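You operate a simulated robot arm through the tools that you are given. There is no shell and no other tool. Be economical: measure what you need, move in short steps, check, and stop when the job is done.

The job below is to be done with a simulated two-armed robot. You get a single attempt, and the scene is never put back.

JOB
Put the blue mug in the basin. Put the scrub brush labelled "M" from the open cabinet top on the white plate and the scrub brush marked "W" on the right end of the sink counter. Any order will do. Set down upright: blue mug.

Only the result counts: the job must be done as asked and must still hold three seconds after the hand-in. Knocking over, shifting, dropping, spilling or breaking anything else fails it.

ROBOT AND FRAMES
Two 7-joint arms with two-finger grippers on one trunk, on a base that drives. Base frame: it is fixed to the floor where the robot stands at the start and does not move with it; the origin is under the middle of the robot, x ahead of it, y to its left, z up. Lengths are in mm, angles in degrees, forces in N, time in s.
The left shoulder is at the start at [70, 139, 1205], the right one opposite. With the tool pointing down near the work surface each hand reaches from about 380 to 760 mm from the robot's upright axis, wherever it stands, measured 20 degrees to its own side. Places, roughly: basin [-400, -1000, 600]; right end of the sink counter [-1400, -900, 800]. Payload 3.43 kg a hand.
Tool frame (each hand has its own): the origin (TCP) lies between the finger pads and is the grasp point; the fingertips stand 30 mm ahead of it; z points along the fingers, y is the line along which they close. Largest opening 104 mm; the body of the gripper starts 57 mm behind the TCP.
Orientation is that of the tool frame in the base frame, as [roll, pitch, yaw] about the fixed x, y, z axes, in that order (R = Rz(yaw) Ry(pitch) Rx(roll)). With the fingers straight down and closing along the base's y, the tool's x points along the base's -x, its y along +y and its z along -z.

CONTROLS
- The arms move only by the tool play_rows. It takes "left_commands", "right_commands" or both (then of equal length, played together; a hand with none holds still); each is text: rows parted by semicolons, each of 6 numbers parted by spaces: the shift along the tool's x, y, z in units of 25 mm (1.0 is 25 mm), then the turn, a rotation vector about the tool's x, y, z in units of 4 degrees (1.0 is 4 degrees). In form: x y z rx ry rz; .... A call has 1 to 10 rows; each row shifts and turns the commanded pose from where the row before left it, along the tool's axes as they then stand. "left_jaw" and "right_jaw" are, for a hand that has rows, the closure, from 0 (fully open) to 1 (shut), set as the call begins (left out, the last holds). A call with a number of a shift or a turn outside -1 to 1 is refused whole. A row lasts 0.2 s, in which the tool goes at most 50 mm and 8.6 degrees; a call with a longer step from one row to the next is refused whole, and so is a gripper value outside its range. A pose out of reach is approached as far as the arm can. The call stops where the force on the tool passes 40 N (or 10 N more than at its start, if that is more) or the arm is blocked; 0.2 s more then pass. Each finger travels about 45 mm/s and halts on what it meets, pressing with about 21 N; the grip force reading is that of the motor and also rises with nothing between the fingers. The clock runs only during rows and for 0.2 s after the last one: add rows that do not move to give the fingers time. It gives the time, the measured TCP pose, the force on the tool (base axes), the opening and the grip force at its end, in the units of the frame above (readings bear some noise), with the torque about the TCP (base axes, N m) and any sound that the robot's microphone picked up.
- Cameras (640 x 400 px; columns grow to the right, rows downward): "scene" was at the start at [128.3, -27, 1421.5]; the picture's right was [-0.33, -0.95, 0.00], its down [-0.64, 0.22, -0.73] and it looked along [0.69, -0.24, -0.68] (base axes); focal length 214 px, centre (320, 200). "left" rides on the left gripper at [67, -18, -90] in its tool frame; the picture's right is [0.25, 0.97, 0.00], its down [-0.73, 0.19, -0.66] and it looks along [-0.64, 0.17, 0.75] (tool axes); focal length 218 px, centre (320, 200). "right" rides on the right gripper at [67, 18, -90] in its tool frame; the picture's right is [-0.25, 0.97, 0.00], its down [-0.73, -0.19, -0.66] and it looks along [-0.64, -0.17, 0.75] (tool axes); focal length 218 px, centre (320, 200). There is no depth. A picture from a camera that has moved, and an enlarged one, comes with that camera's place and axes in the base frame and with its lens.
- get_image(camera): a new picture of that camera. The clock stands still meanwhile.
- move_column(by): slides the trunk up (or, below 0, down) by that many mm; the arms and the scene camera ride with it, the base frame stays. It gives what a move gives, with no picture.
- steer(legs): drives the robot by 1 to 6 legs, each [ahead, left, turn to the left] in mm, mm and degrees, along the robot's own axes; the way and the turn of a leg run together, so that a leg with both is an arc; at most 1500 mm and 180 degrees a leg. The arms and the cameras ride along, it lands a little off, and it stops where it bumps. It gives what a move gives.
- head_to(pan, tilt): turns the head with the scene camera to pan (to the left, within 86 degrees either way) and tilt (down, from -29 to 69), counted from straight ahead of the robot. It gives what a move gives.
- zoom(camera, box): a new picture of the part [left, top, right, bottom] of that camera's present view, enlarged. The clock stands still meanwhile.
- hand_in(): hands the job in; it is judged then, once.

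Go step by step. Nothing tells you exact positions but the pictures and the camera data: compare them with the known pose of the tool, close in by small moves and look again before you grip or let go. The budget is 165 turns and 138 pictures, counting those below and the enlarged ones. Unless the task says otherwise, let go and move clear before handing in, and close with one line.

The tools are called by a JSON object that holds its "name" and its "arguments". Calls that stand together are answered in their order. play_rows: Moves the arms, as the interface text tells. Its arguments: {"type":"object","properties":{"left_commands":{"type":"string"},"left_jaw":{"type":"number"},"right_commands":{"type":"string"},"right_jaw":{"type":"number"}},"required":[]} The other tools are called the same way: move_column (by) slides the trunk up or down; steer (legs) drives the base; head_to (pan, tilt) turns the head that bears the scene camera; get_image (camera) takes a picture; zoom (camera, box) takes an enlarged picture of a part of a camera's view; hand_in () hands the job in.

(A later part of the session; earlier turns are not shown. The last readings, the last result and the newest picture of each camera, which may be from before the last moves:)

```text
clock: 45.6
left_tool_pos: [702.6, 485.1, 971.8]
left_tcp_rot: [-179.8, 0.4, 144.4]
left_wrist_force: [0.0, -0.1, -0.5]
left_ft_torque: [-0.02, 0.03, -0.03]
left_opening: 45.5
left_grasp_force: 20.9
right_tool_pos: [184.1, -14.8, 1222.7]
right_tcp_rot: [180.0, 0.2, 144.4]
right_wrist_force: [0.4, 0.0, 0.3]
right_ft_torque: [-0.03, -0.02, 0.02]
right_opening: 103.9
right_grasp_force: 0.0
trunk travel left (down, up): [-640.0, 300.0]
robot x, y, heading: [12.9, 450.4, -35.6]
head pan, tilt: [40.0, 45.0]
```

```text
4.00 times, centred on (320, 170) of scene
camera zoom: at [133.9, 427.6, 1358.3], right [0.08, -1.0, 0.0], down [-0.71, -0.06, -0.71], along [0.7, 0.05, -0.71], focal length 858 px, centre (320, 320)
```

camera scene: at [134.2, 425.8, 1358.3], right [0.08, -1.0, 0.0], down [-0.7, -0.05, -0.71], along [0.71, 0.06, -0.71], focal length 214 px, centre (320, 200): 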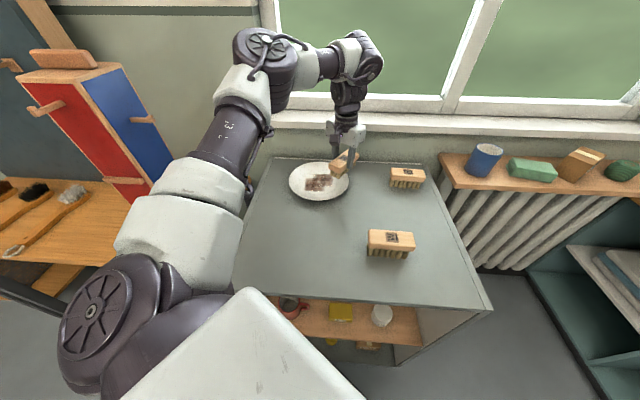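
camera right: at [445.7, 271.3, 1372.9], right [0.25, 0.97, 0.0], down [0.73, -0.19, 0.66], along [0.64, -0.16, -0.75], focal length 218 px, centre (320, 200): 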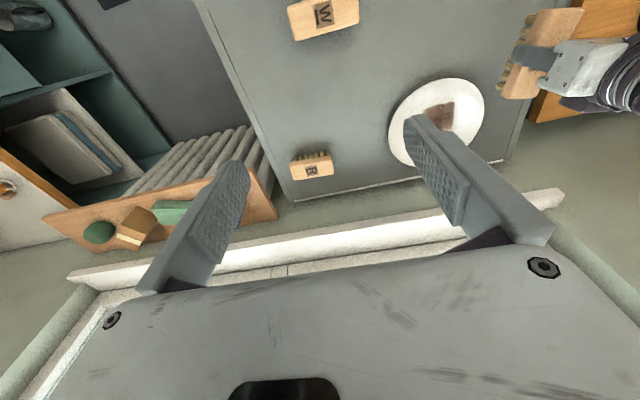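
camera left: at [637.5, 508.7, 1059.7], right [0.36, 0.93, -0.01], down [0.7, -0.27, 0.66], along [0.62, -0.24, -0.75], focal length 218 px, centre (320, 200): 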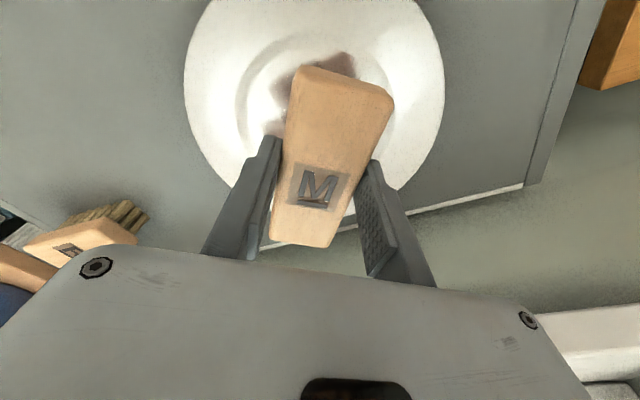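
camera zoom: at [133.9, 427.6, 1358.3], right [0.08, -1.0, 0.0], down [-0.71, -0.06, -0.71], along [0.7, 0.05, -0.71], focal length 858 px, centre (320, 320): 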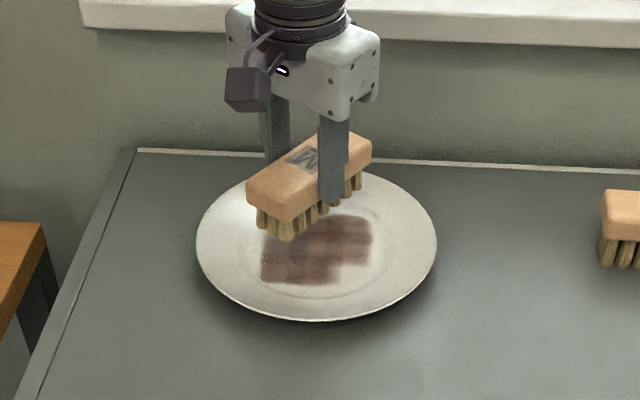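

The brush is centred over the plate to within a centimetre. I descend most of the way, then take small steps watching the force.

{"name": "play_rows", "arguments": {"left_commands": "0 0 0.4 0 0 0;0 0 0.4 0 0 0;0 0 0.4 0 0 0;0 0 0.2 0 0 0"}}

{"name": "zoom", "arguments": {"camera": "scene", "box": [250, 120, 390, 220]}}

```text
clock: 46.6
left_tool_pos: [704.2, 482.8, 934.5]
left_tcp_rot: [-179.7, 0.4, 144.4]
left_wrist_force: [-0.8, 0.0, -2.0]
left_ft_torque: [0.02, 0.02, 0.02]
left_opening: 45.4
left_grasp_force: 21.1
right_tool_pos: [185.3, -17.9, 1222.3]
right_tcp_rot: [180.0, 0.0, 144.4]
right_wrist_force: [-0.6, -0.5, 0.5]
right_ft_torque: [0.01, 0.01, 0.01]
right_opening: 104.1
right_grasp_force: 0.1
trunk travel left (down, up): [-640.0, 300.0]
robot x, y, heading: [12.3, 453.8, -35.7]
head pan, tilt: [40.0, 45.0]
```

```text
4.00 times, centred on (320, 170) of scene
camera zoom: at [134.1, 426.2, 1358.3], right [0.08, -1.0, 0.0], down [-0.71, -0.05, -0.71], along [0.7, 0.05, -0.71], focal length 858 px, centre (320, 320)
```

zoom: 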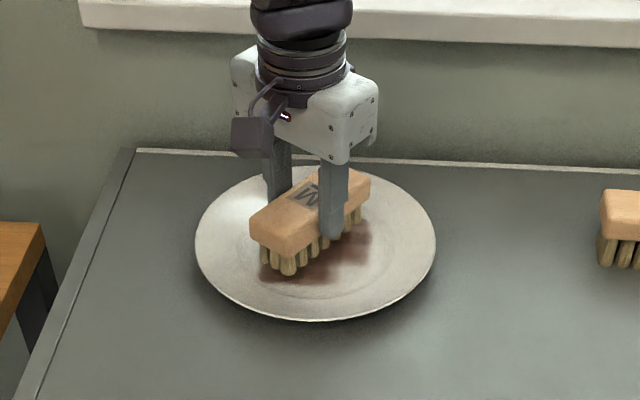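

{"name": "play_rows", "arguments": {"left_commands": "0 0 0.12 0 0 0;0 0 0.12 0 0 0;0 0 0.12 0 0 0"}}

{"name": "zoom", "arguments": {"camera": "scene", "box": [280, 140, 360, 200]}}

```text
clock: 47.4
left_tool_pos: [703.1, 482.1, 924.6]
left_tcp_rot: [-179.8, 0.3, 144.4]
left_wrist_force: [-0.3, -0.2, -0.9]
left_ft_torque: [0.0, 0.05, 0.03]
left_opening: 45.4
left_grasp_force: 21.1
right_tool_pos: [184.6, -16.9, 1221.7]
right_tcp_rot: [180.0, 0.0, 144.4]
right_wrist_force: [0.1, 0.4, -0.1]
right_ft_torque: [0.01, -0.02, -0.03]
right_opening: 104.2
right_grasp_force: 0.1
trunk travel left (down, up): [-640.0, 300.0]
robot x, y, heading: [14.8, 449.2, -35.6]
head pan, tilt: [40.0, 45.0]
```

```text
6.67 times, centred on (320, 170) of scene
camera zoom: at [134.1, 426.0, 1358.3], right [0.08, -1.0, 0.0], down [-0.71, -0.05, -0.71], along [0.7, 0.05, -0.71], focal length 1430 px, centre (320, 400)
```

zoom: 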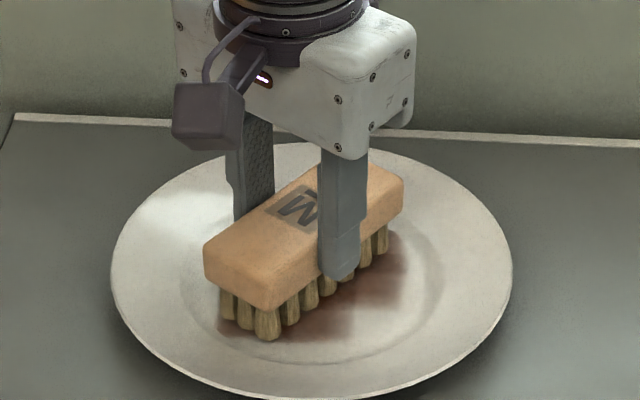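

{"name": "play_rows", "arguments": {"left_commands": "0 0 0.08 0 0 0;0 0 0.08 0 0 0"}}

{"name": "play_rows", "arguments": {"left_commands": "0 0 0.06 0 0 0;0 0 0.06 0 0 0"}}

```text
clock: 48.0
left_tool_pos: [704.8, 480.9, 922.1]
left_tcp_rot: [-179.8, 0.3, 144.5]
left_wrist_force: [-0.3, 0.1, -0.8]
left_ft_torque: [-0.01, 0.04, 0.0]
left_opening: 45.6
left_grasp_force: 20.9
right_tool_pos: [184.8, -17.3, 1222.4]
right_tcp_rot: [179.9, 0.0, 144.4]
right_wrist_force: [0.2, -0.2, 0.6]
right_ft_torque: [0.01, 0.02, 0.01]
right_opening: 104.0
right_grasp_force: 0.2
trunk travel left (down, up): [-640.0, 300.0]
robot x, y, heading: [10.4, 449.9, -35.6]
head pan, tilt: [40.0, 45.0]
```

```text
clock: 48.6
left_tool_pos: [704.1, 482.3, 920.4]
left_tcp_rot: [-179.9, 0.6, 144.5]
left_wrist_force: [4.8, 2.2, 13.7]
left_ft_torque: [0.53, 0.3, -0.13]
left_opening: 45.2
left_grasp_force: 21.5
right_tool_pos: [185.0, -16.6, 1223.7]
right_tcp_rot: [-180.0, 0.1, 144.4]
right_wrist_force: [0.4, 0.3, -0.6]
right_ft_torque: [-0.01, 0.0, 0.02]
right_opening: 104.0
right_grasp_force: 0.0
trunk travel left (down, up): [-640.0, 300.0]
robot x, y, heading: [9.9, 449.5, -35.7]
head pan, tilt: [40.0, 45.0]
```

Contact made. I ease up a touch, open partway, and withdraw upward.

{"name": "play_rows", "arguments": {"left_commands": "0 0 -0.05 0 0 0;0 0 0 0 0 0;0 0 0 0 0 0", "left_jaw": 0.35}}

{"name": "play_rows", "arguments": {"left_commands": "0 0 -0.3 0 0 0;0 0 -0.8 0 0 0;0 0 -0.8 0 0 0;0 0 -0.8 0 0 0;0 0 -0.8 0 0 0"}}

{"name": "zoom", "arguments": {"camera": "scene", "box": [250, 120, 390, 220]}}

{"name": "get_image", "arguments": {"camera": "left"}}

```text
clock: 49.4
left_tool_pos: [703.5, 482.1, 917.6]
left_tcp_rot: [-179.8, 0.2, 144.4]
left_wrist_force: [-1.5, 0.9, 0.1]
left_ft_torque: [-0.03, 0.0, -0.01]
left_opening: 67.8
left_grasp_force: 0.1
right_tool_pos: [185.2, -16.5, 1222.0]
right_tcp_rot: [-180.0, 0.1, 144.4]
right_wrist_force: [0.0, -0.5, 1.4]
right_ft_torque: [-0.01, 0.0, -0.03]
right_opening: 103.8
right_grasp_force: 0.1
trunk travel left (down, up): [-640.0, 300.0]
robot x, y, heading: [12.3, 448.1, -35.8]
head pan, tilt: [40.0, 45.0]
```

```text
clock: 50.6
left_tool_pos: [700.7, 483.0, 1009.0]
left_tcp_rot: [-179.9, 0.4, 144.4]
left_wrist_force: [0.0, 0.4, -0.4]
left_ft_torque: [0.0, 0.0, 0.01]
left_opening: 67.6
left_grasp_force: 0.0
right_tool_pos: [184.0, -16.7, 1222.6]
right_tcp_rot: [179.9, 0.0, 144.4]
right_wrist_force: [0.2, -0.6, -0.1]
right_ft_torque: [-0.01, 0.0, 0.02]
right_opening: 104.0
right_grasp_force: 0.0
trunk travel left (down, up): [-640.0, 300.0]
robot x, y, heading: [11.0, 452.0, -35.5]
head pan, tilt: [40.0, 45.0]
```

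```text
4.00 times, centred on (320, 170) of scene
camera zoom: at [133.1, 425.6, 1358.3], right [0.08, -1.0, 0.0], down [-0.7, -0.05, -0.71], along [0.71, 0.05, -0.71], focal length 858 px, centre (320, 320)
```

zoom: 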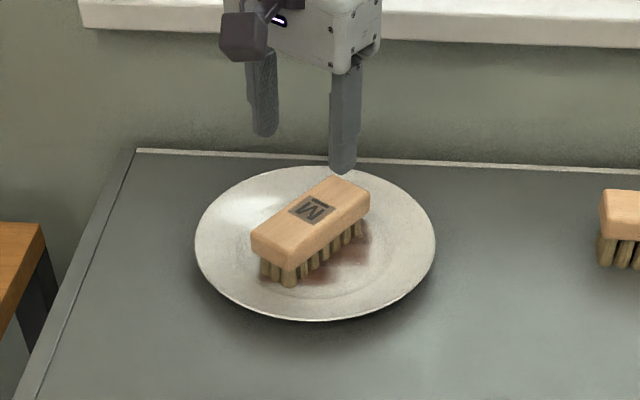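

```text
103 pictures are left
camera left: at [636.5, 507.5, 1096.9], right [0.36, 0.93, 0.0], down [0.7, -0.27, 0.66], along [0.62, -0.24, -0.75], focal length 218 px, centre (320, 200)
```

left: 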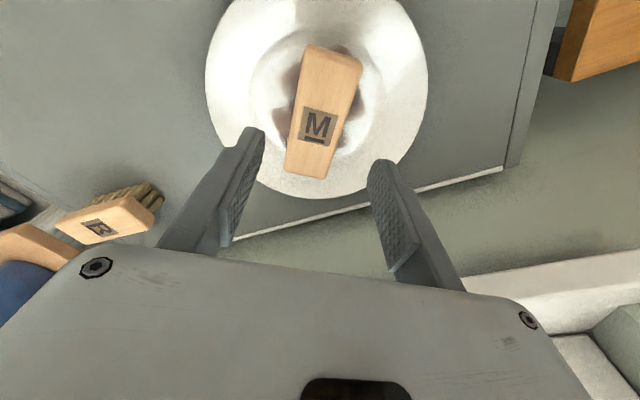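

M rests on the plate. Next is W at about (465, 273); I shift the robot so W lies in the left hand's good zone and turn the hand to yaw 90.

{"name": "steer", "arguments": {"legs": [[-19, -170, 0]]}}

{"name": "play_rows", "arguments": {"left_commands": "0 0 0 0 0 1;0 0 0 0 0 1;0 0 0 0 0 1;0 0 0 0 0 1;0 0 0 0 0 1;0 0 0 0 0 1;0 0 0 0 0 1;0 0 0 0 0 1;0 0 0 0 0 1;0 0 0 0 0 1", "left_jaw": 0}}

{"name": "play_rows", "arguments": {"left_commands": "0 0 0 0 0 1;0 0 0 0 0 1;0 0 0 0 0 1;0 0 0 0 0 0.6"}}

{"name": "get_image", "arguments": {"camera": "left"}}

{"name": "get_image", "arguments": {"camera": "scene"}}

```text
clock: 52.1
left_tool_pos: [592.0, 359.4, 1007.6]
left_tcp_rot: [-179.8, 0.3, 144.3]
left_wrist_force: [-0.2, 0.9, 0.3]
left_ft_torque: [0.0, -0.02, 0.01]
left_opening: 67.5
left_grasp_force: 0.0
right_tool_pos: [73.6, -139.7, 1222.8]
right_tcp_rot: [-179.9, 0.0, 144.3]
right_wrist_force: [-0.8, 0.4, -0.1]
right_ft_torque: [-0.01, 0.01, 0.02]
right_opening: 104.1
right_grasp_force: 0.1
trunk travel left (down, up): [-640.0, 300.0]
robot x, y, heading: [-102.4, 323.6, -35.9]
head pan, tilt: [40.0, 45.0]
```

```text
clock: 54.3
left_tool_pos: [590.8, 357.8, 1007.4]
left_tcp_rot: [180.0, 0.4, 104.3]
left_wrist_force: [-0.4, 0.4, 0.4]
left_ft_torque: [0.0, 0.04, 0.02]
left_opening: 103.7
left_grasp_force: 0.1
right_tool_pos: [71.1, -142.3, 1222.6]
right_tcp_rot: [179.9, 0.1, 144.3]
right_wrist_force: [0.3, 0.9, -0.8]
right_ft_torque: [0.02, -0.03, 0.01]
right_opening: 103.8
right_grasp_force: 0.0
trunk travel left (down, up): [-640.0, 300.0]
robot x, y, heading: [-102.1, 326.3, -35.6]
head pan, tilt: [40.0, 45.0]
```

```text
clock: 55.3
left_tool_pos: [591.6, 356.6, 1008.0]
left_tcp_rot: [179.9, 0.4, 89.8]
left_wrist_force: [-0.1, -0.1, 0.4]
left_ft_torque: [-0.02, -0.04, 0.01]
left_opening: 104.1
left_grasp_force: 0.0
right_tool_pos: [71.9, -140.9, 1221.7]
right_tcp_rot: [-180.0, 0.0, 144.3]
right_wrist_force: [-0.2, 0.5, -0.9]
right_ft_torque: [0.0, 0.01, 0.0]
right_opening: 104.1
right_grasp_force: 0.1
trunk travel left (down, up): [-640.0, 300.0]
robot x, y, heading: [-97.8, 325.5, -35.4]
head pan, tilt: [40.0, 45.0]
```

```text
102 pictures are left
camera left: at [573.5, 423.7, 1096.3], right [0.97, 0.25, 0.0], down [0.19, -0.73, 0.66], along [0.17, -0.64, -0.75], focal length 218 px, centre (320, 200)
```

left: 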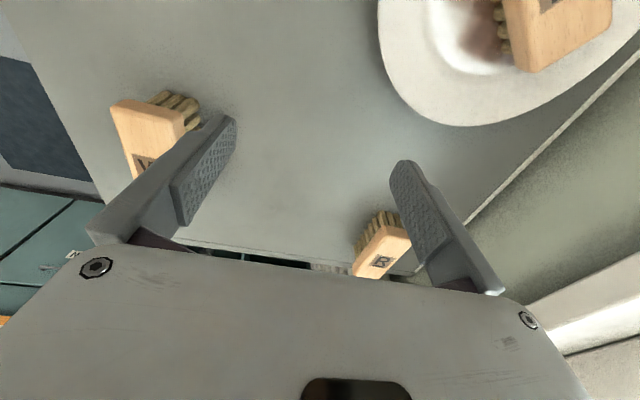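

```text
101 pictures are left
camera scene: at [21.6, 301.3, 1358.3], right [0.08, -1.0, 0.0], down [-0.71, -0.05, -0.71], along [0.7, 0.05, -0.71], focal length 214 px, centre (320, 200)
```

scene: 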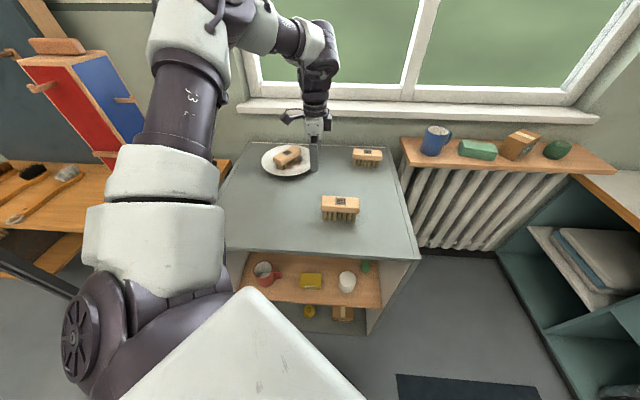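

W is at (466, 272). I move above it.

{"name": "play_rows", "arguments": {"left_commands": "-0.56 -0.837 0.2 0 0 0;-0.56 -0.837 0.2 0 0 0;-0.56 -0.837 0.2 0 0 0;-0.56 -0.837 0.2 0 0 0;-0.56 -0.837 0.2 0 0 0;-0.56 -0.837 0.2 0 0 0"}}

{"name": "get_image", "arguments": {"camera": "left"}}

```text
clock: 56.7
left_tool_pos: [466.1, 271.4, 978.6]
left_tcp_rot: [179.7, 0.3, 90.0]
left_wrist_force: [-0.3, -0.3, -0.3]
left_ft_torque: [-0.03, -0.01, 0.01]
left_opening: 104.0
left_grasp_force: 0.1
right_tool_pos: [72.5, -142.0, 1223.1]
right_tcp_rot: [-180.0, 0.0, 144.2]
right_wrist_force: [-0.2, 0.1, 0.3]
right_ft_torque: [0.03, 0.02, -0.02]
right_opening: 104.0
right_grasp_force: 0.1
trunk travel left (down, up): [-640.0, 300.0]
robot x, y, heading: [-99.3, 323.2, -35.6]
head pan, tilt: [40.0, 45.0]
```

```text
100 pictures are left
camera left: at [447.6, 339.4, 1067.1], right [0.97, 0.25, 0.0], down [0.19, -0.73, 0.66], along [0.17, -0.64, -0.75], focal length 218 px, centre (320, 200)
```

left: 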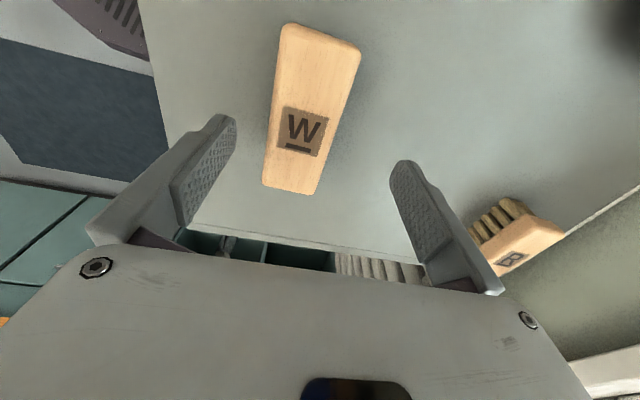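

W is confirmed (underlined, reading upright), at about (453, 268). I align, descend, and check.

{"name": "play_rows", "arguments": {"left_commands": "-0.14 -0.5 0 0 0 0;0 0 0.7 0 0 0;0 0 0.7 0 0 0;0 0 0.7 0 0 0;0 0 0.62 0 0 0"}}

{"name": "get_image", "arguments": {"camera": "left"}}

{"name": "zoom", "arguments": {"camera": "scene", "box": [270, 150, 410, 250]}}

```text
clock: 57.9
left_tool_pos: [454.9, 270.4, 909.2]
left_tcp_rot: [179.7, 0.3, 89.9]
left_wrist_force: [0.0, 0.1, -0.2]
left_ft_torque: [0.01, 0.02, -0.02]
left_opening: 103.9
left_grasp_force: 0.1
right_tool_pos: [73.3, -141.0, 1222.7]
right_tcp_rot: [180.0, 0.0, 144.2]
right_wrist_force: [0.1, 0.3, -0.1]
right_ft_torque: [0.0, -0.01, 0.03]
right_opening: 103.9
right_grasp_force: 0.1
trunk travel left (down, up): [-640.0, 300.0]
robot x, y, heading: [-99.6, 324.3, -35.8]
head pan, tilt: [40.0, 45.0]
```

```text
99 pictures are left
camera left: at [435.4, 336.8, 997.3], right [0.97, 0.25, 0.0], down [0.19, -0.73, 0.66], along [0.17, -0.64, -0.75], focal length 218 px, centre (320, 200)
```

left: 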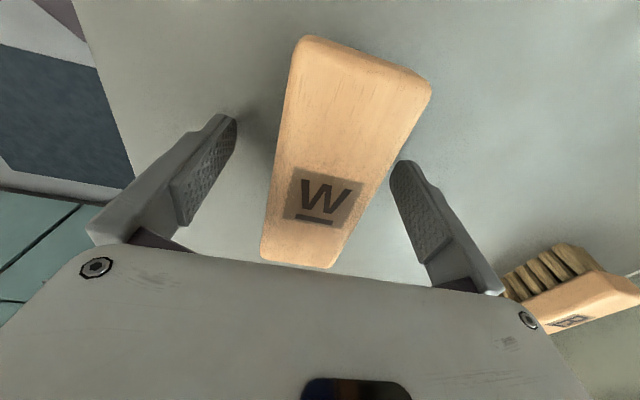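

```text
4.00 times, centred on (340, 200) of scene
camera zoom: at [22.4, 301.2, 1358.2], right [0.08, -1.0, 0.0], down [-0.71, -0.05, -0.71], along [0.7, 0.05, -0.71], focal length 858 px, centre (240, 200)
```

zoom: 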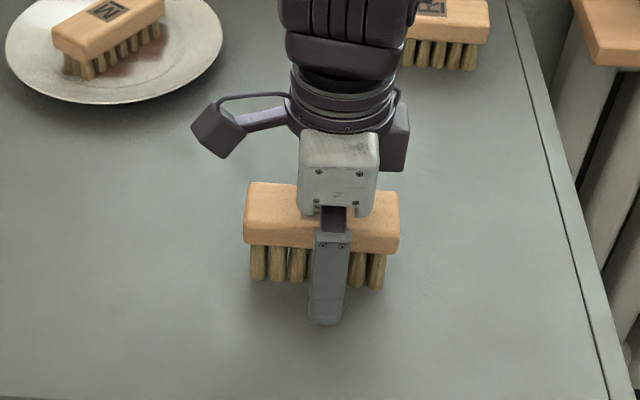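

Well centred. Closing and lifting.

{"name": "play_rows", "arguments": {"left_commands": "0 0 0 0 0 0;0 0 0 0 0 0;0 0 0 0 0 0;0 0 0 0 0 0;0 0 0 0 0 0;0 0 0 0 0 0;0 0 0 0 0 0;0 0 0 0 0 0", "left_jaw": 1}}

{"name": "play_rows", "arguments": {"left_commands": "0 0 -0.3 0 0 0;0 0 -0.8 0 0 0;0 0 -0.8 0 0 0;0 0 -0.8 0 0 0;0 0 -0.8 0 0 0;0 0 -0.8 0 0 0;0 0 -0.8 0 0 0;0 0 -0.8 0 0 0"}}

{"name": "get_image", "arguments": {"camera": "left"}}

{"name": "head_to", "arguments": {"pan": 35, "tilt": 40}}

{"name": "get_image", "arguments": {"camera": "scene"}}

```text
clock: 59.7
left_tool_pos: [451.8, 269.8, 908.4]
left_tcp_rot: [179.9, 0.2, 90.0]
left_wrist_force: [-0.5, -0.9, 0.2]
left_ft_torque: [0.0, 0.01, -0.02]
left_opening: 45.4
left_grasp_force: 21.4
right_tool_pos: [72.1, -141.6, 1222.9]
right_tcp_rot: [180.0, 0.0, 144.2]
right_wrist_force: [0.3, 0.1, -0.3]
right_ft_torque: [-0.02, -0.03, 0.01]
right_opening: 104.0
right_grasp_force: 0.2
trunk travel left (down, up): [-640.0, 300.0]
robot x, y, heading: [-99.2, 322.1, -35.9]
head pan, tilt: [40.0, 45.0]
```

```text
clock: 61.5
left_tool_pos: [449.8, 270.2, 1057.8]
left_tcp_rot: [179.8, 0.4, 89.9]
left_wrist_force: [0.0, 0.1, -0.8]
left_ft_torque: [-0.01, -0.01, 0.03]
left_opening: 45.6
left_grasp_force: 20.9
right_tool_pos: [70.5, -142.0, 1222.4]
right_tcp_rot: [180.0, 0.0, 144.3]
right_wrist_force: [0.5, -0.4, 0.8]
right_ft_torque: [-0.02, -0.04, -0.01]
right_opening: 103.9
right_grasp_force: 0.1
trunk travel left (down, up): [-640.0, 300.0]
robot x, y, heading: [-99.4, 325.7, -35.6]
head pan, tilt: [40.0, 45.0]
```

```text
97 pictures are left
camera left: at [432.7, 337.1, 1146.4], right [0.97, 0.25, 0.0], down [0.19, -0.73, 0.66], along [0.17, -0.64, -0.75], focal length 218 px, centre (320, 200)
```

left: 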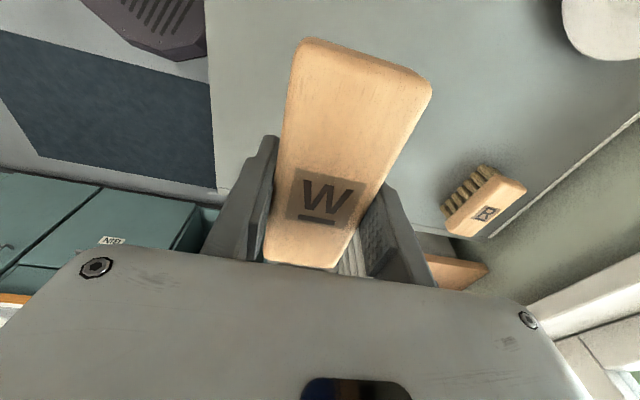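

```text
clock: 62.1
left_tool_pos: [452.2, 269.3, 1056.5]
left_tcp_rot: [179.7, 0.2, 89.9]
left_wrist_force: [-0.4, 0.4, -2.4]
left_ft_torque: [-0.01, -0.02, 0.02]
left_opening: 45.3
left_grasp_force: 20.7
right_tool_pos: [71.5, -141.5, 1222.2]
right_tcp_rot: [-179.9, 0.0, 144.3]
right_wrist_force: [0.7, 0.3, 0.1]
right_ft_torque: [-0.02, -0.05, 0.02]
right_opening: 103.9
right_grasp_force: 0.0
trunk travel left (down, up): [-640.0, 300.0]
robot x, y, heading: [-100.4, 324.9, -35.5]
head pan, tilt: [35.0, 40.0]
```

```text
96 pictures are left
camera scene: at [25.6, 294.2, 1365.5], right [-0.01, -1.0, 0.0], down [-0.64, 0.01, -0.77], along [0.77, -0.01, -0.64], focal length 214 px, centre (320, 200)
```

scene: 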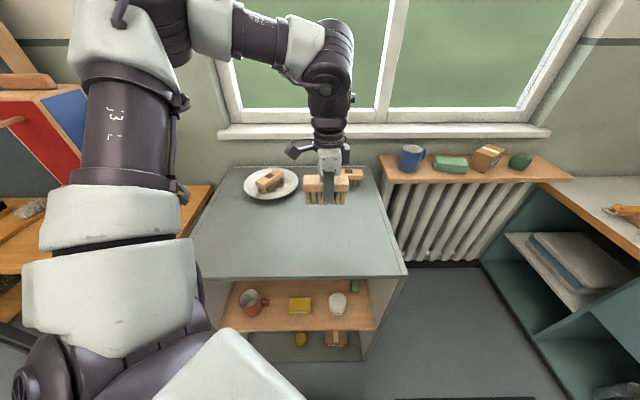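

W is held firmly in the left hand. Now I drive round to the radiator gap for the mug: straighten up, go right past the cabinet, turn left 46° and creep forward.

{"name": "steer", "arguments": {"legs": [[0, 0, 35.6], [0, -590, 0], [0, 0, 46], [160, -150, 0]]}}

{"name": "head_to", "arguments": {"pan": -25, "tilt": 45}}

{"name": "get_image", "arguments": {"camera": "scene"}}

{"name": "get_image", "arguments": {"camera": "right"}}

```text
clock: 70.5
left_tool_pos: [251.7, 281.2, 1056.4]
left_tcp_rot: [179.9, 0.4, 170.6]
left_wrist_force: [0.2, 0.1, -1.6]
left_ft_torque: [0.01, 0.0, 0.01]
left_opening: 45.5
left_grasp_force: 21.2
right_tool_pos: [598.6, -158.8, 1222.8]
right_tcp_rot: [-179.9, 0.1, -135.0]
right_wrist_force: [-0.5, -1.1, 0.2]
right_ft_torque: [0.0, -0.04, 0.0]
right_opening: 104.3
right_grasp_force: 0.2
trunk travel left (down, up): [-640.0, 300.0]
robot x, y, heading: [111.5, -253.0, 45.0]
head pan, tilt: [35.0, 40.0]
```

```text
clock: 71.8
left_tool_pos: [255.0, 282.2, 1056.5]
left_tcp_rot: [179.7, 0.2, 170.6]
left_wrist_force: [-0.2, -0.3, -1.7]
left_ft_torque: [0.02, -0.01, -0.02]
left_opening: 45.2
left_grasp_force: 21.2
right_tool_pos: [600.0, -158.4, 1221.7]
right_tcp_rot: [-180.0, 0.0, -135.0]
right_wrist_force: [-0.5, -0.5, -0.4]
right_ft_torque: [0.0, -0.02, 0.01]
right_opening: 103.9
right_grasp_force: 0.0
trunk travel left (down, up): [-640.0, 300.0]
robot x, y, heading: [110.8, -254.4, 45.0]
head pan, tilt: [-25.0, 45.0]
```

```text
95 pictures are left
camera scene: at [223.5, -189.7, 1358.2], right [0.34, -0.94, 0.0], down [-0.66, -0.24, -0.71], along [0.66, 0.24, -0.71], focal length 214 px, centre (320, 200)
```

scene: 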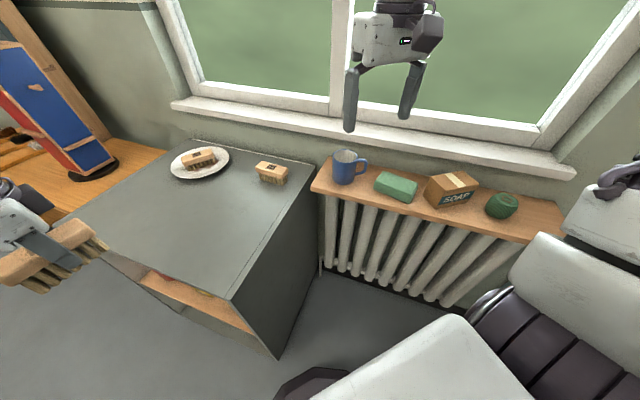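

```text
94 pictures are left
camera right: at [540.5, -194.0, 1312.3], right [-0.51, 0.86, 0.0], down [0.65, 0.38, 0.66], along [0.57, 0.33, -0.75], focal length 218 px, centre (320, 200)
```

right: 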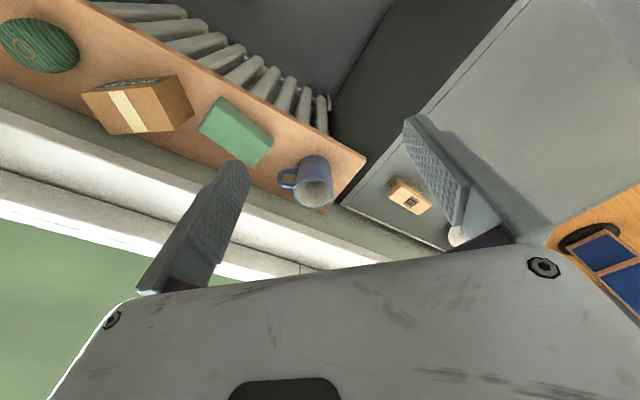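

The mug rim is near (796, -66, 969) with its handle pointing roughly (0.35, -0.93). I close in a bit with the base and turn the right hand so the fingers avoid the handle.

{"name": "steer", "arguments": {"legs": [[40, -70, 0]]}}

{"name": "play_rows", "arguments": {"right_commands": "0 0 0 0 0 1;0 0 0 0 0 1;0 0 0 0 0 1;0 0 0 0 0 1;0 0 0 0 0 1;0 0 0 0 0 1;0 0 0 0 0 1;0 0 0 0 0 1;0 0 0 0 0 1;0 0 0 0 0 1"}}

{"name": "play_rows", "arguments": {"right_commands": "0 0 0 0 0 1;0 0 0 0 0 1;0 0 0 0 0 1;0 0 0 0 0 1;0 0 0 0 0 1;0 0 0 0 0 1;0 0 0 0 0 1;0 0 0 0 0 1;0 0 0 0 0 1;0 0 0 0 0 1"}}

{"name": "get_image", "arguments": {"camera": "right"}}

{"name": "get_image", "arguments": {"camera": "scene"}}

```text
clock: 72.9
left_tool_pos: [329.7, 261.7, 1056.9]
left_tcp_rot: [179.9, 0.4, 170.6]
left_wrist_force: [-0.1, 0.6, -1.0]
left_ft_torque: [0.0, 0.0, -0.03]
left_opening: 45.4
left_grasp_force: 21.3
right_tool_pos: [675.3, -180.1, 1223.1]
right_tcp_rot: [-179.8, 0.1, -134.9]
right_wrist_force: [0.7, -0.1, -0.2]
right_ft_torque: [-0.01, -0.01, 0.01]
right_opening: 103.9
right_grasp_force: 0.0
trunk travel left (down, up): [-640.0, 300.0]
robot x, y, heading: [191.4, -275.9, 45.1]
head pan, tilt: [-25.0, 45.0]
```

```text
clock: 75.1
left_tool_pos: [330.3, 262.6, 1056.5]
left_tcp_rot: [179.9, 0.2, 170.7]
left_wrist_force: [0.5, -0.3, -0.9]
left_ft_torque: [-0.03, -0.03, -0.01]
left_opening: 45.5
left_grasp_force: 21.5
right_tool_pos: [679.7, -159.2, 1228.3]
right_tcp_rot: [-179.8, -0.1, -175.0]
right_wrist_force: [0.0, 1.1, -0.1]
right_ft_torque: [-0.03, -0.01, -0.01]
right_opening: 104.1
right_grasp_force: 0.0
right hand out of reach, approached as far as the arm can: row 10
trunk travel left (down, up): [-640.0, 300.0]
robot x, y, heading: [188.6, -274.2, 45.2]
head pan, tilt: [-25.0, 45.0]
```

```text
clock: 77.3
left_tool_pos: [331.3, 261.3, 1056.1]
left_tcp_rot: [179.9, 0.4, 170.7]
left_wrist_force: [0.0, 0.2, -1.1]
left_ft_torque: [-0.04, -0.02, 0.0]
left_opening: 45.7
left_grasp_force: 20.5
right_tool_pos: [679.4, -161.2, 1227.0]
right_tcp_rot: [-180.0, 0.0, -174.7]
right_wrist_force: [0.2, -1.3, 0.3]
right_ft_torque: [0.01, 0.01, -0.01]
right_opening: 104.2
right_grasp_force: 0.1
right hand out of reach, approached as far as the arm can: row 1, 2, 3, 4, 5, 6, 7, 8, 9, 10
trunk travel left (down, up): [-640.0, 300.0]
robot x, y, heading: [187.1, -275.8, 44.7]
head pan, tilt: [-25.0, 45.0]
```

```text
93 pictures are left
camera right: at [612.0, -148.9, 1316.7], right [0.17, 0.99, 0.0], down [0.74, -0.12, 0.66], along [0.65, -0.11, -0.75], focal length 218 px, centre (320, 200)
```

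right: 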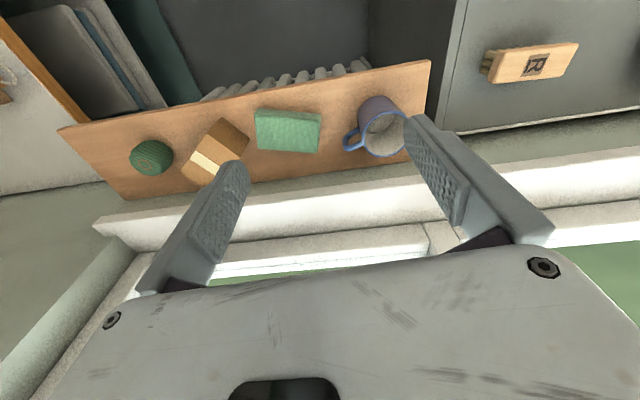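

```text
92 pictures are left
camera scene: at [300.5, -211.0, 1358.3], right [0.34, -0.94, 0.0], down [-0.66, -0.24, -0.71], along [0.66, 0.24, -0.71], focal length 214 px, centre (320, 200)
```

scene: 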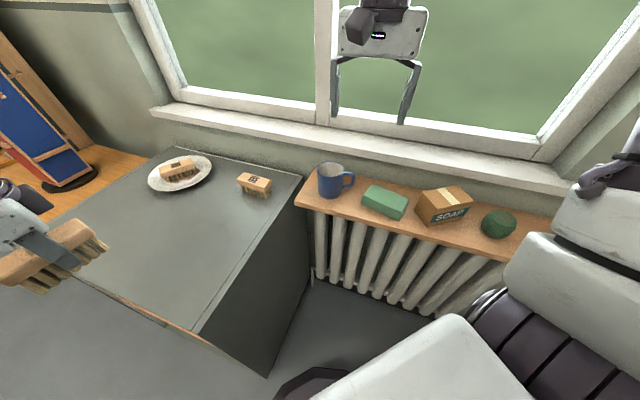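

Wrist limits stop the clear straddle, and I estimate the window sill at x≥829, z≈1050. Instead I'll pinch the mug's front-left wall with one finger inside, hand tilted about 24° so its body stays clear of the sill; first I restore the yaw and tilt.

{"name": "play_rows", "arguments": {"right_commands": "0 0 0 0 0 -1;0 0 0 0 0 -1;0 0 0 0 0 -1;0 0 0 0 0 -1;0 0 0 0 0 -1;0 0 0 0 0 -1;0 0 0 0 0 -1;0 0 0 0 0 -1;0 0 0 0 0 -1;0 0 0 0 0 -1", "right_jaw": 0.55}}

{"name": "play_rows", "arguments": {"right_commands": "0 0 0.8 0 -1 0;0 0 0.8 0 -1 0;0 0 0.8 0 -1 0;0 0 0 0 -1 0;0 0 0 0 -1 0;0 0 0 0 -1 0"}}

{"name": "get_image", "arguments": {"camera": "right"}}

{"name": "get_image", "arguments": {"camera": "scene"}}

```text
clock: 79.5
left_tool_pos: [331.4, 260.2, 1057.1]
left_tcp_rot: [179.8, 0.2, 170.7]
left_wrist_force: [0.5, -0.2, -0.3]
left_ft_torque: [0.03, -0.02, -0.04]
left_opening: 45.4
left_grasp_force: 21.0
right_tool_pos: [680.6, -161.1, 1227.3]
right_tcp_rot: [180.0, 0.0, -134.7]
right_wrist_force: [0.0, 1.3, -0.8]
right_ft_torque: [0.0, -0.03, -0.01]
right_opening: 46.8
right_grasp_force: 0.0
trunk travel left (down, up): [-640.0, 300.0]
robot x, y, heading: [192.3, -276.1, 45.1]
head pan, tilt: [-25.0, 45.0]
```

```text
clock: 80.9
left_tool_pos: [330.9, 260.8, 1057.0]
left_tcp_rot: [179.8, 0.4, 170.8]
left_wrist_force: [-0.1, -0.3, -2.0]
left_ft_torque: [0.01, -0.04, 0.05]
left_opening: 45.3
left_grasp_force: 20.7
right_tool_pos: [682.9, -158.3, 1168.5]
right_tcp_rot: [180.0, 23.9, -134.9]
right_wrist_force: [0.3, -0.6, -0.4]
right_ft_torque: [0.02, -0.01, -0.02]
right_opening: 46.7
right_grasp_force: 0.1
trunk travel left (down, up): [-640.0, 300.0]
robot x, y, heading: [191.6, -273.8, 44.6]
head pan, tilt: [-25.0, 45.0]
```

```text
91 pictures are left
camera right: at [602.2, -215.1, 1222.0], right [-0.52, 0.85, 0.1], down [0.42, 0.15, 0.9], along [0.74, 0.51, -0.43], focal length 218 px, centre (320, 200)
```

right: 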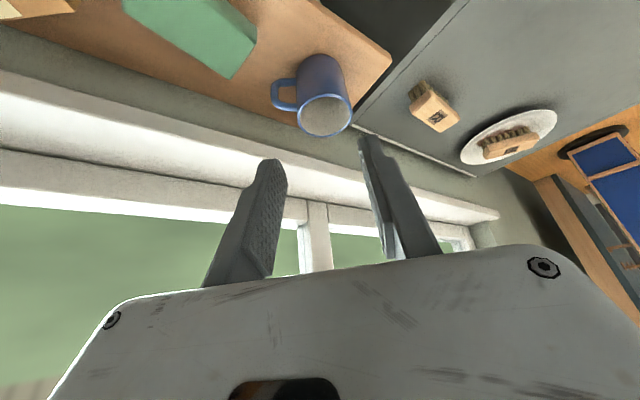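

```text
90 pictures are left
camera scene: at [300.8, -211.5, 1358.3], right [0.34, -0.94, 0.0], down [-0.66, -0.24, -0.71], along [0.66, 0.24, -0.71], focal length 214 px, centre (320, 200)
```

scene: 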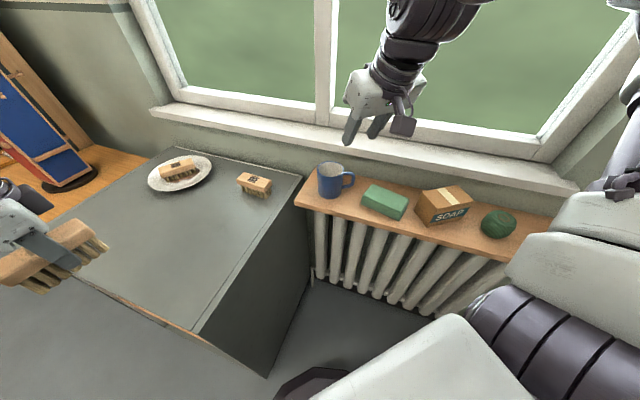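

I need a closer look to fix the mug's exact place, so I approach along the tool axis, stopping well short.

{"name": "play_rows", "arguments": {"right_commands": "-0.22 0.16 0.74 0 0 0;-0.22 0.16 0.74 0 0 0;-0.22 0.16 0.74 0 0 0;-0.22 0.16 0.74 0 0 0;-0.22 0.16 0.74 0 0 0;-0.22 0.16 0.74 0 0 0;-0.22 0.16 0.74 0 0 0"}}

{"name": "get_image", "arguments": {"camera": "right"}}

{"name": "zoom", "arguments": {"camera": "scene", "box": [270, 100, 430, 220]}}

```text
clock: 82.5
left_tool_pos: [331.0, 262.0, 1056.0]
left_tcp_rot: [179.9, 0.3, 170.7]
left_wrist_force: [0.4, 0.0, -0.8]
left_ft_torque: [0.02, -0.01, 0.0]
left_opening: 45.6
left_grasp_force: 21.0
right_tool_pos: [724.3, -78.1, 1063.2]
right_tcp_rot: [180.0, 23.9, -134.9]
right_wrist_force: [1.0, 0.0, 0.4]
right_ft_torque: [0.0, 0.01, 0.0]
right_opening: 46.6
right_grasp_force: 0.1
trunk travel left (down, up): [-640.0, 300.0]
robot x, y, heading: [189.2, -274.8, 45.2]
head pan, tilt: [-25.0, 45.0]
```

```text
89 pictures are left
camera right: at [643.1, -133.9, 1117.8], right [-0.52, 0.85, 0.1], down [0.42, 0.15, 0.9], along [0.74, 0.51, -0.43], focal length 218 px, centre (320, 200)
```

right: 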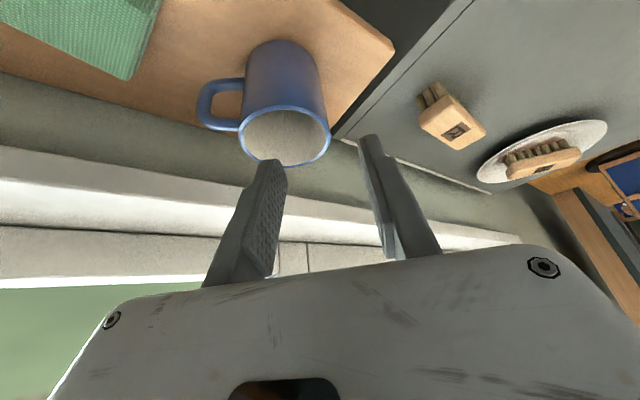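

```text
3.33 times, centred on (350, 160) of scene
camera zoom: at [301.4, -210.2, 1358.2], right [0.34, -0.94, 0.0], down [-0.66, -0.24, -0.71], along [0.66, 0.24, -0.71], focal length 715 px, centre (220, 333)
```

zoom: 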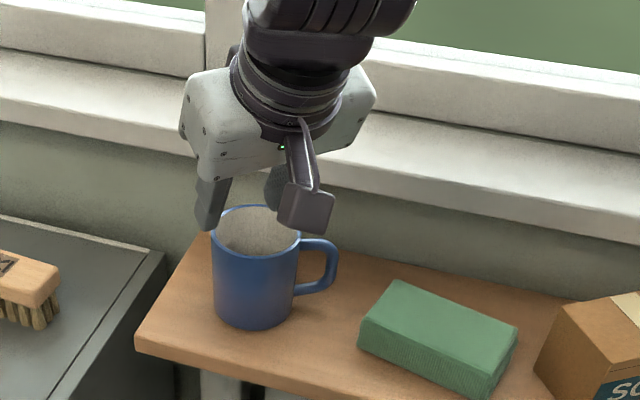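

The better baseline puts the rim centre at (763, -77, 994), diameter about 75, with the mug about 84 tall. The pinch point is (737, -51); I align and descend partway.

{"name": "play_rows", "arguments": {"right_commands": "0.15 0.19 0.2 0 0 0;0.14 0.19 0.4 0 0 0;0 0 0.5 0 0 0"}}

{"name": "get_image", "arguments": {"camera": "right"}}

{"name": "zoom", "arguments": {"camera": "scene", "box": [270, 100, 430, 220]}}

```text
clock: 83.3
left_tool_pos: [330.7, 261.3, 1056.1]
left_tcp_rot: [179.8, 0.3, 170.7]
left_wrist_force: [0.0, -0.1, -0.8]
left_ft_torque: [0.01, -0.01, 0.02]
left_opening: 45.6
left_grasp_force: 21.2
right_tool_pos: [721.9, -66.7, 1036.6]
right_tcp_rot: [-180.0, 23.9, -135.0]
right_wrist_force: [1.0, 0.0, -0.1]
right_ft_torque: [0.02, 0.0, -0.02]
right_opening: 46.8
right_grasp_force: 0.1
trunk travel left (down, up): [-640.0, 300.0]
robot x, y, heading: [188.2, -274.0, 44.9]
head pan, tilt: [-25.0, 45.0]
```

```text
87 pictures are left
camera right: at [639.8, -123.0, 1091.2], right [-0.52, 0.85, 0.1], down [0.42, 0.15, 0.9], along [0.74, 0.51, -0.43], focal length 218 px, centre (320, 200)
```

right: 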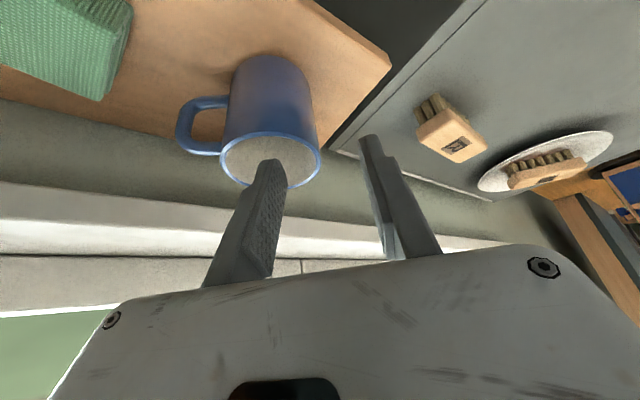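

```text
3.33 times, centred on (350, 160) of scene
camera zoom: at [301.1, -211.1, 1358.2], right [0.34, -0.94, 0.0], down [-0.66, -0.24, -0.71], along [0.66, 0.24, -0.71], focal length 715 px, centre (220, 333)
```

zoom: 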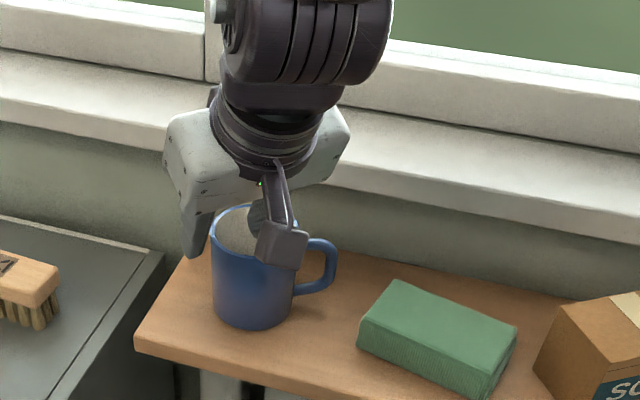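

Alignment checks out: one finger is over the interior and one outside. I descend along the tool axis.

{"name": "play_rows", "arguments": {"right_commands": "0.02 0 0.4 0 0 0;0.02 0 0.4 0 0 0;0.02 0 0.4 0 0 0;0.02 0 0.4 0 0 0;0.01 0 0.4 0 0 0;0 0 0.35 0 0 0"}}

{"name": "get_image", "arguments": {"camera": "right"}}

{"name": "zoom", "arguments": {"camera": "scene", "box": [270, 100, 430, 220]}}

```text
clock: 84.1
left_tool_pos: [330.9, 258.7, 1058.1]
left_tcp_rot: [179.7, 0.5, 170.5]
left_wrist_force: [-0.9, -0.8, -1.2]
left_ft_torque: [0.02, -0.03, 0.0]
left_opening: 45.7
left_grasp_force: 21.0
right_tool_pos: [727.1, -59.0, 1014.0]
right_tcp_rot: [179.9, 24.8, -135.0]
right_wrist_force: [0.3, 0.7, -1.2]
right_ft_torque: [-0.03, -0.01, -0.02]
right_opening: 45.7
right_grasp_force: 0.5
trunk travel left (down, up): [-640.0, 300.0]
robot x, y, heading: [186.0, -277.9, 45.2]
head pan, tilt: [-25.0, 45.0]
stopped in row 4 (right hand): the force on the tool passed its limit at 48 N (the readings are from after the stop); the commanded pose is now the measured one
```

```text
85 pictures are left
camera right: at [645.2, -116.1, 1068.3], right [-0.52, 0.85, 0.11], down [0.41, 0.14, 0.9], along [0.75, 0.52, -0.42], focal length 218 px, centre (320, 200)
```

right: 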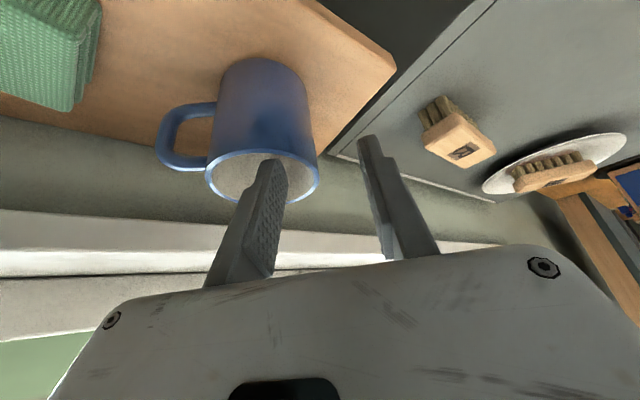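

```text
3.33 times, centred on (350, 160) of scene
camera zoom: at [297.2, -213.8, 1358.9], right [0.34, -0.94, 0.0], down [-0.66, -0.24, -0.71], along [0.67, 0.24, -0.71], focal length 715 px, centre (220, 333)
```

zoom: 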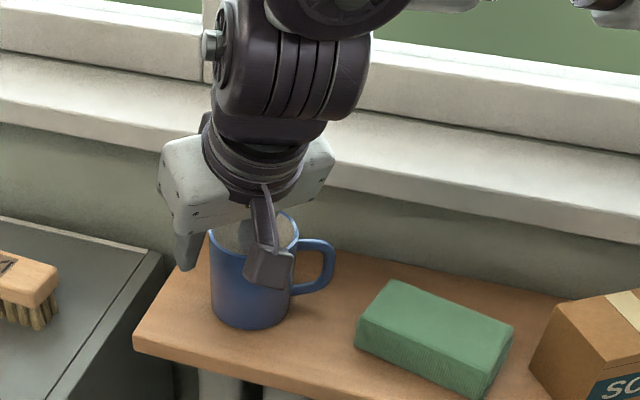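

Something stopped the descent with the tip at about rim level. I zoom into the mug's interior to see if it is actually hollow.

{"name": "zoom", "arguments": {"camera": "right", "box": [190, 120, 350, 220]}}

{"name": "play_rows", "arguments": {"right_commands": "0 0 -0.8 0 0 0;0 0 -0.8 0 0 0"}}

{"name": "zoom", "arguments": {"camera": "right", "box": [190, 60, 350, 180]}}

{"name": "zoom", "arguments": {"camera": "scene", "box": [310, 150, 370, 205]}}

```text
4.00 times, centred on (270, 170) of right
camera zoom: at [645.2, -116.1, 1068.3], right [-0.52, 0.85, 0.11], down [0.41, 0.14, 0.9], along [0.75, 0.52, -0.42], focal length 873 px, centre (520, 320)
```

zoom: 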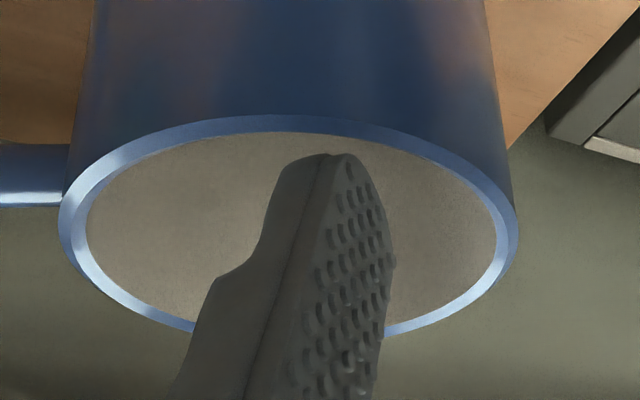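

```text
clock: 84.7
left_tool_pos: [331.0, 260.7, 1058.0]
left_tcp_rot: [179.8, 0.4, 170.6]
left_wrist_force: [-0.2, 0.3, -1.3]
left_ft_torque: [-0.02, -0.01, -0.01]
left_opening: 45.5
left_grasp_force: 21.1
right_tool_pos: [717.4, -68.8, 1049.7]
right_tcp_rot: [180.0, 24.6, -134.8]
right_wrist_force: [0.7, 1.0, 1.1]
right_ft_torque: [-0.02, 0.0, 0.0]
right_opening: 47.0
right_grasp_force: 0.1
trunk travel left (down, up): [-640.0, 300.0]
robot x, y, heading: [189.2, -275.4, 44.9]
head pan, tilt: [-25.0, 45.0]
```

```text
3.33 times, centred on (270, 120) of right
camera zoom: at [635.9, -126.7, 1103.4], right [-0.52, 0.85, 0.11], down [0.41, 0.14, 0.9], along [0.75, 0.52, -0.42], focal length 728 px, centre (487, 467)
```

zoom: 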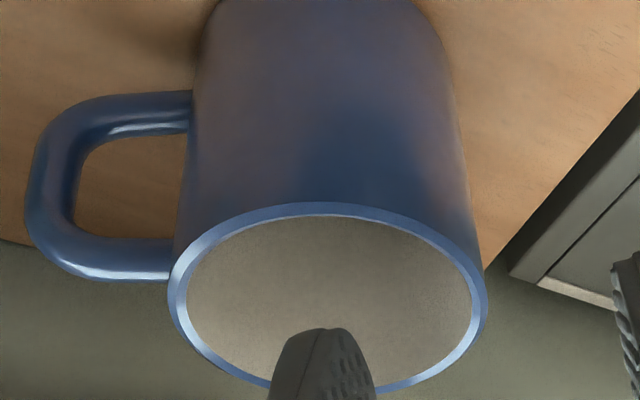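

```text
7.27 times, centred on (340, 178) of scene
camera zoom: at [299.3, -212.0, 1358.3], right [0.34, -0.94, 0.0], down [-0.66, -0.24, -0.71], along [0.67, 0.24, -0.71], focal length 1560 px, centre (174, 364)
```

zoom: 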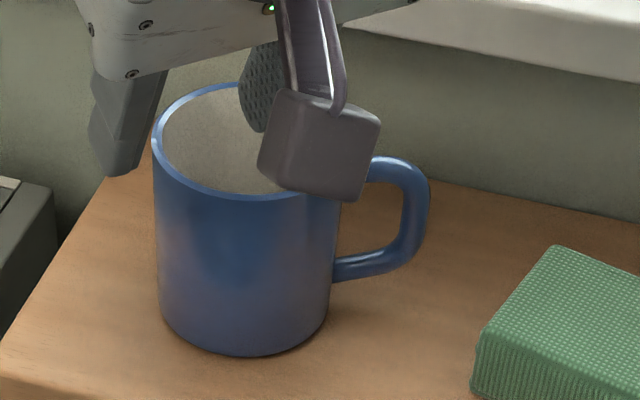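

The mug is filled just below the rim, so one finger inside won't work. The mug at x=763 has more sill clearance than I thought, so I'll straddle its body vertically, closing axis at 155°, clear of the handle; I back off, undo the tilt and turn.

{"name": "play_rows", "arguments": {"right_commands": "0 0 -0.8 0 0 0;0 0 -0.8 0 0 0;0 0 -0.8 0 1 0;0 0 0 0 1 0;0 0 0 0 1 0;0 0 0 0 1 0;0 0 0 0 1 0;0 0 0 0 1 0", "right_jaw": 0}}

{"name": "play_rows", "arguments": {"right_commands": "0 0 0 0 0 -1;0 0 0 0 0 -1;0 0 0 0 0 -1;0 0 0 0 0 -1;0 0 0 0 0 -1"}}

{"name": "get_image", "arguments": {"camera": "right"}}

```text
clock: 86.5
left_tool_pos: [331.7, 260.9, 1056.4]
left_tcp_rot: [180.0, 0.3, 170.6]
left_wrist_force: [0.1, 0.9, -1.7]
left_ft_torque: [0.0, 0.01, -0.01]
left_opening: 45.5
left_grasp_force: 21.0
right_tool_pos: [699.2, -87.3, 1103.5]
right_tcp_rot: [179.8, 0.7, -134.9]
right_wrist_force: [-0.2, 0.9, 0.0]
right_ft_torque: [0.01, 0.0, 0.01]
right_opening: 104.2
right_grasp_force: 0.0
trunk travel left (down, up): [-640.0, 300.0]
robot x, y, heading: [189.7, -272.3, 44.9]
head pan, tilt: [-25.0, 45.0]
```

```text
clock: 87.7
left_tool_pos: [332.5, 261.6, 1056.2]
left_tcp_rot: [179.7, 0.3, 170.5]
left_wrist_force: [-0.6, 0.6, -2.4]
left_ft_torque: [-0.03, -0.03, -0.01]
left_opening: 45.1
left_grasp_force: 20.5
right_tool_pos: [698.3, -86.6, 1103.7]
right_tcp_rot: [-179.9, 0.7, -115.0]
right_wrist_force: [0.9, 0.5, -1.1]
right_ft_torque: [0.0, -0.04, 0.0]
right_opening: 103.9
right_grasp_force: 0.0
trunk travel left (down, up): [-640.0, 300.0]
robot x, y, heading: [190.8, -271.7, 44.7]
head pan, tilt: [-25.0, 45.0]
```

```text
80 pictures are left
camera right: at [655.0, -140.6, 1193.0], right [-0.77, 0.64, 0.0], down [0.48, 0.58, 0.67], along [0.42, 0.51, -0.75], focal length 218 px, centre (320, 200)
```

right: 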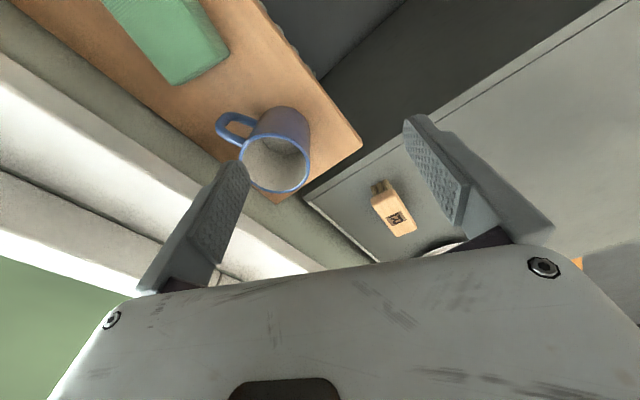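

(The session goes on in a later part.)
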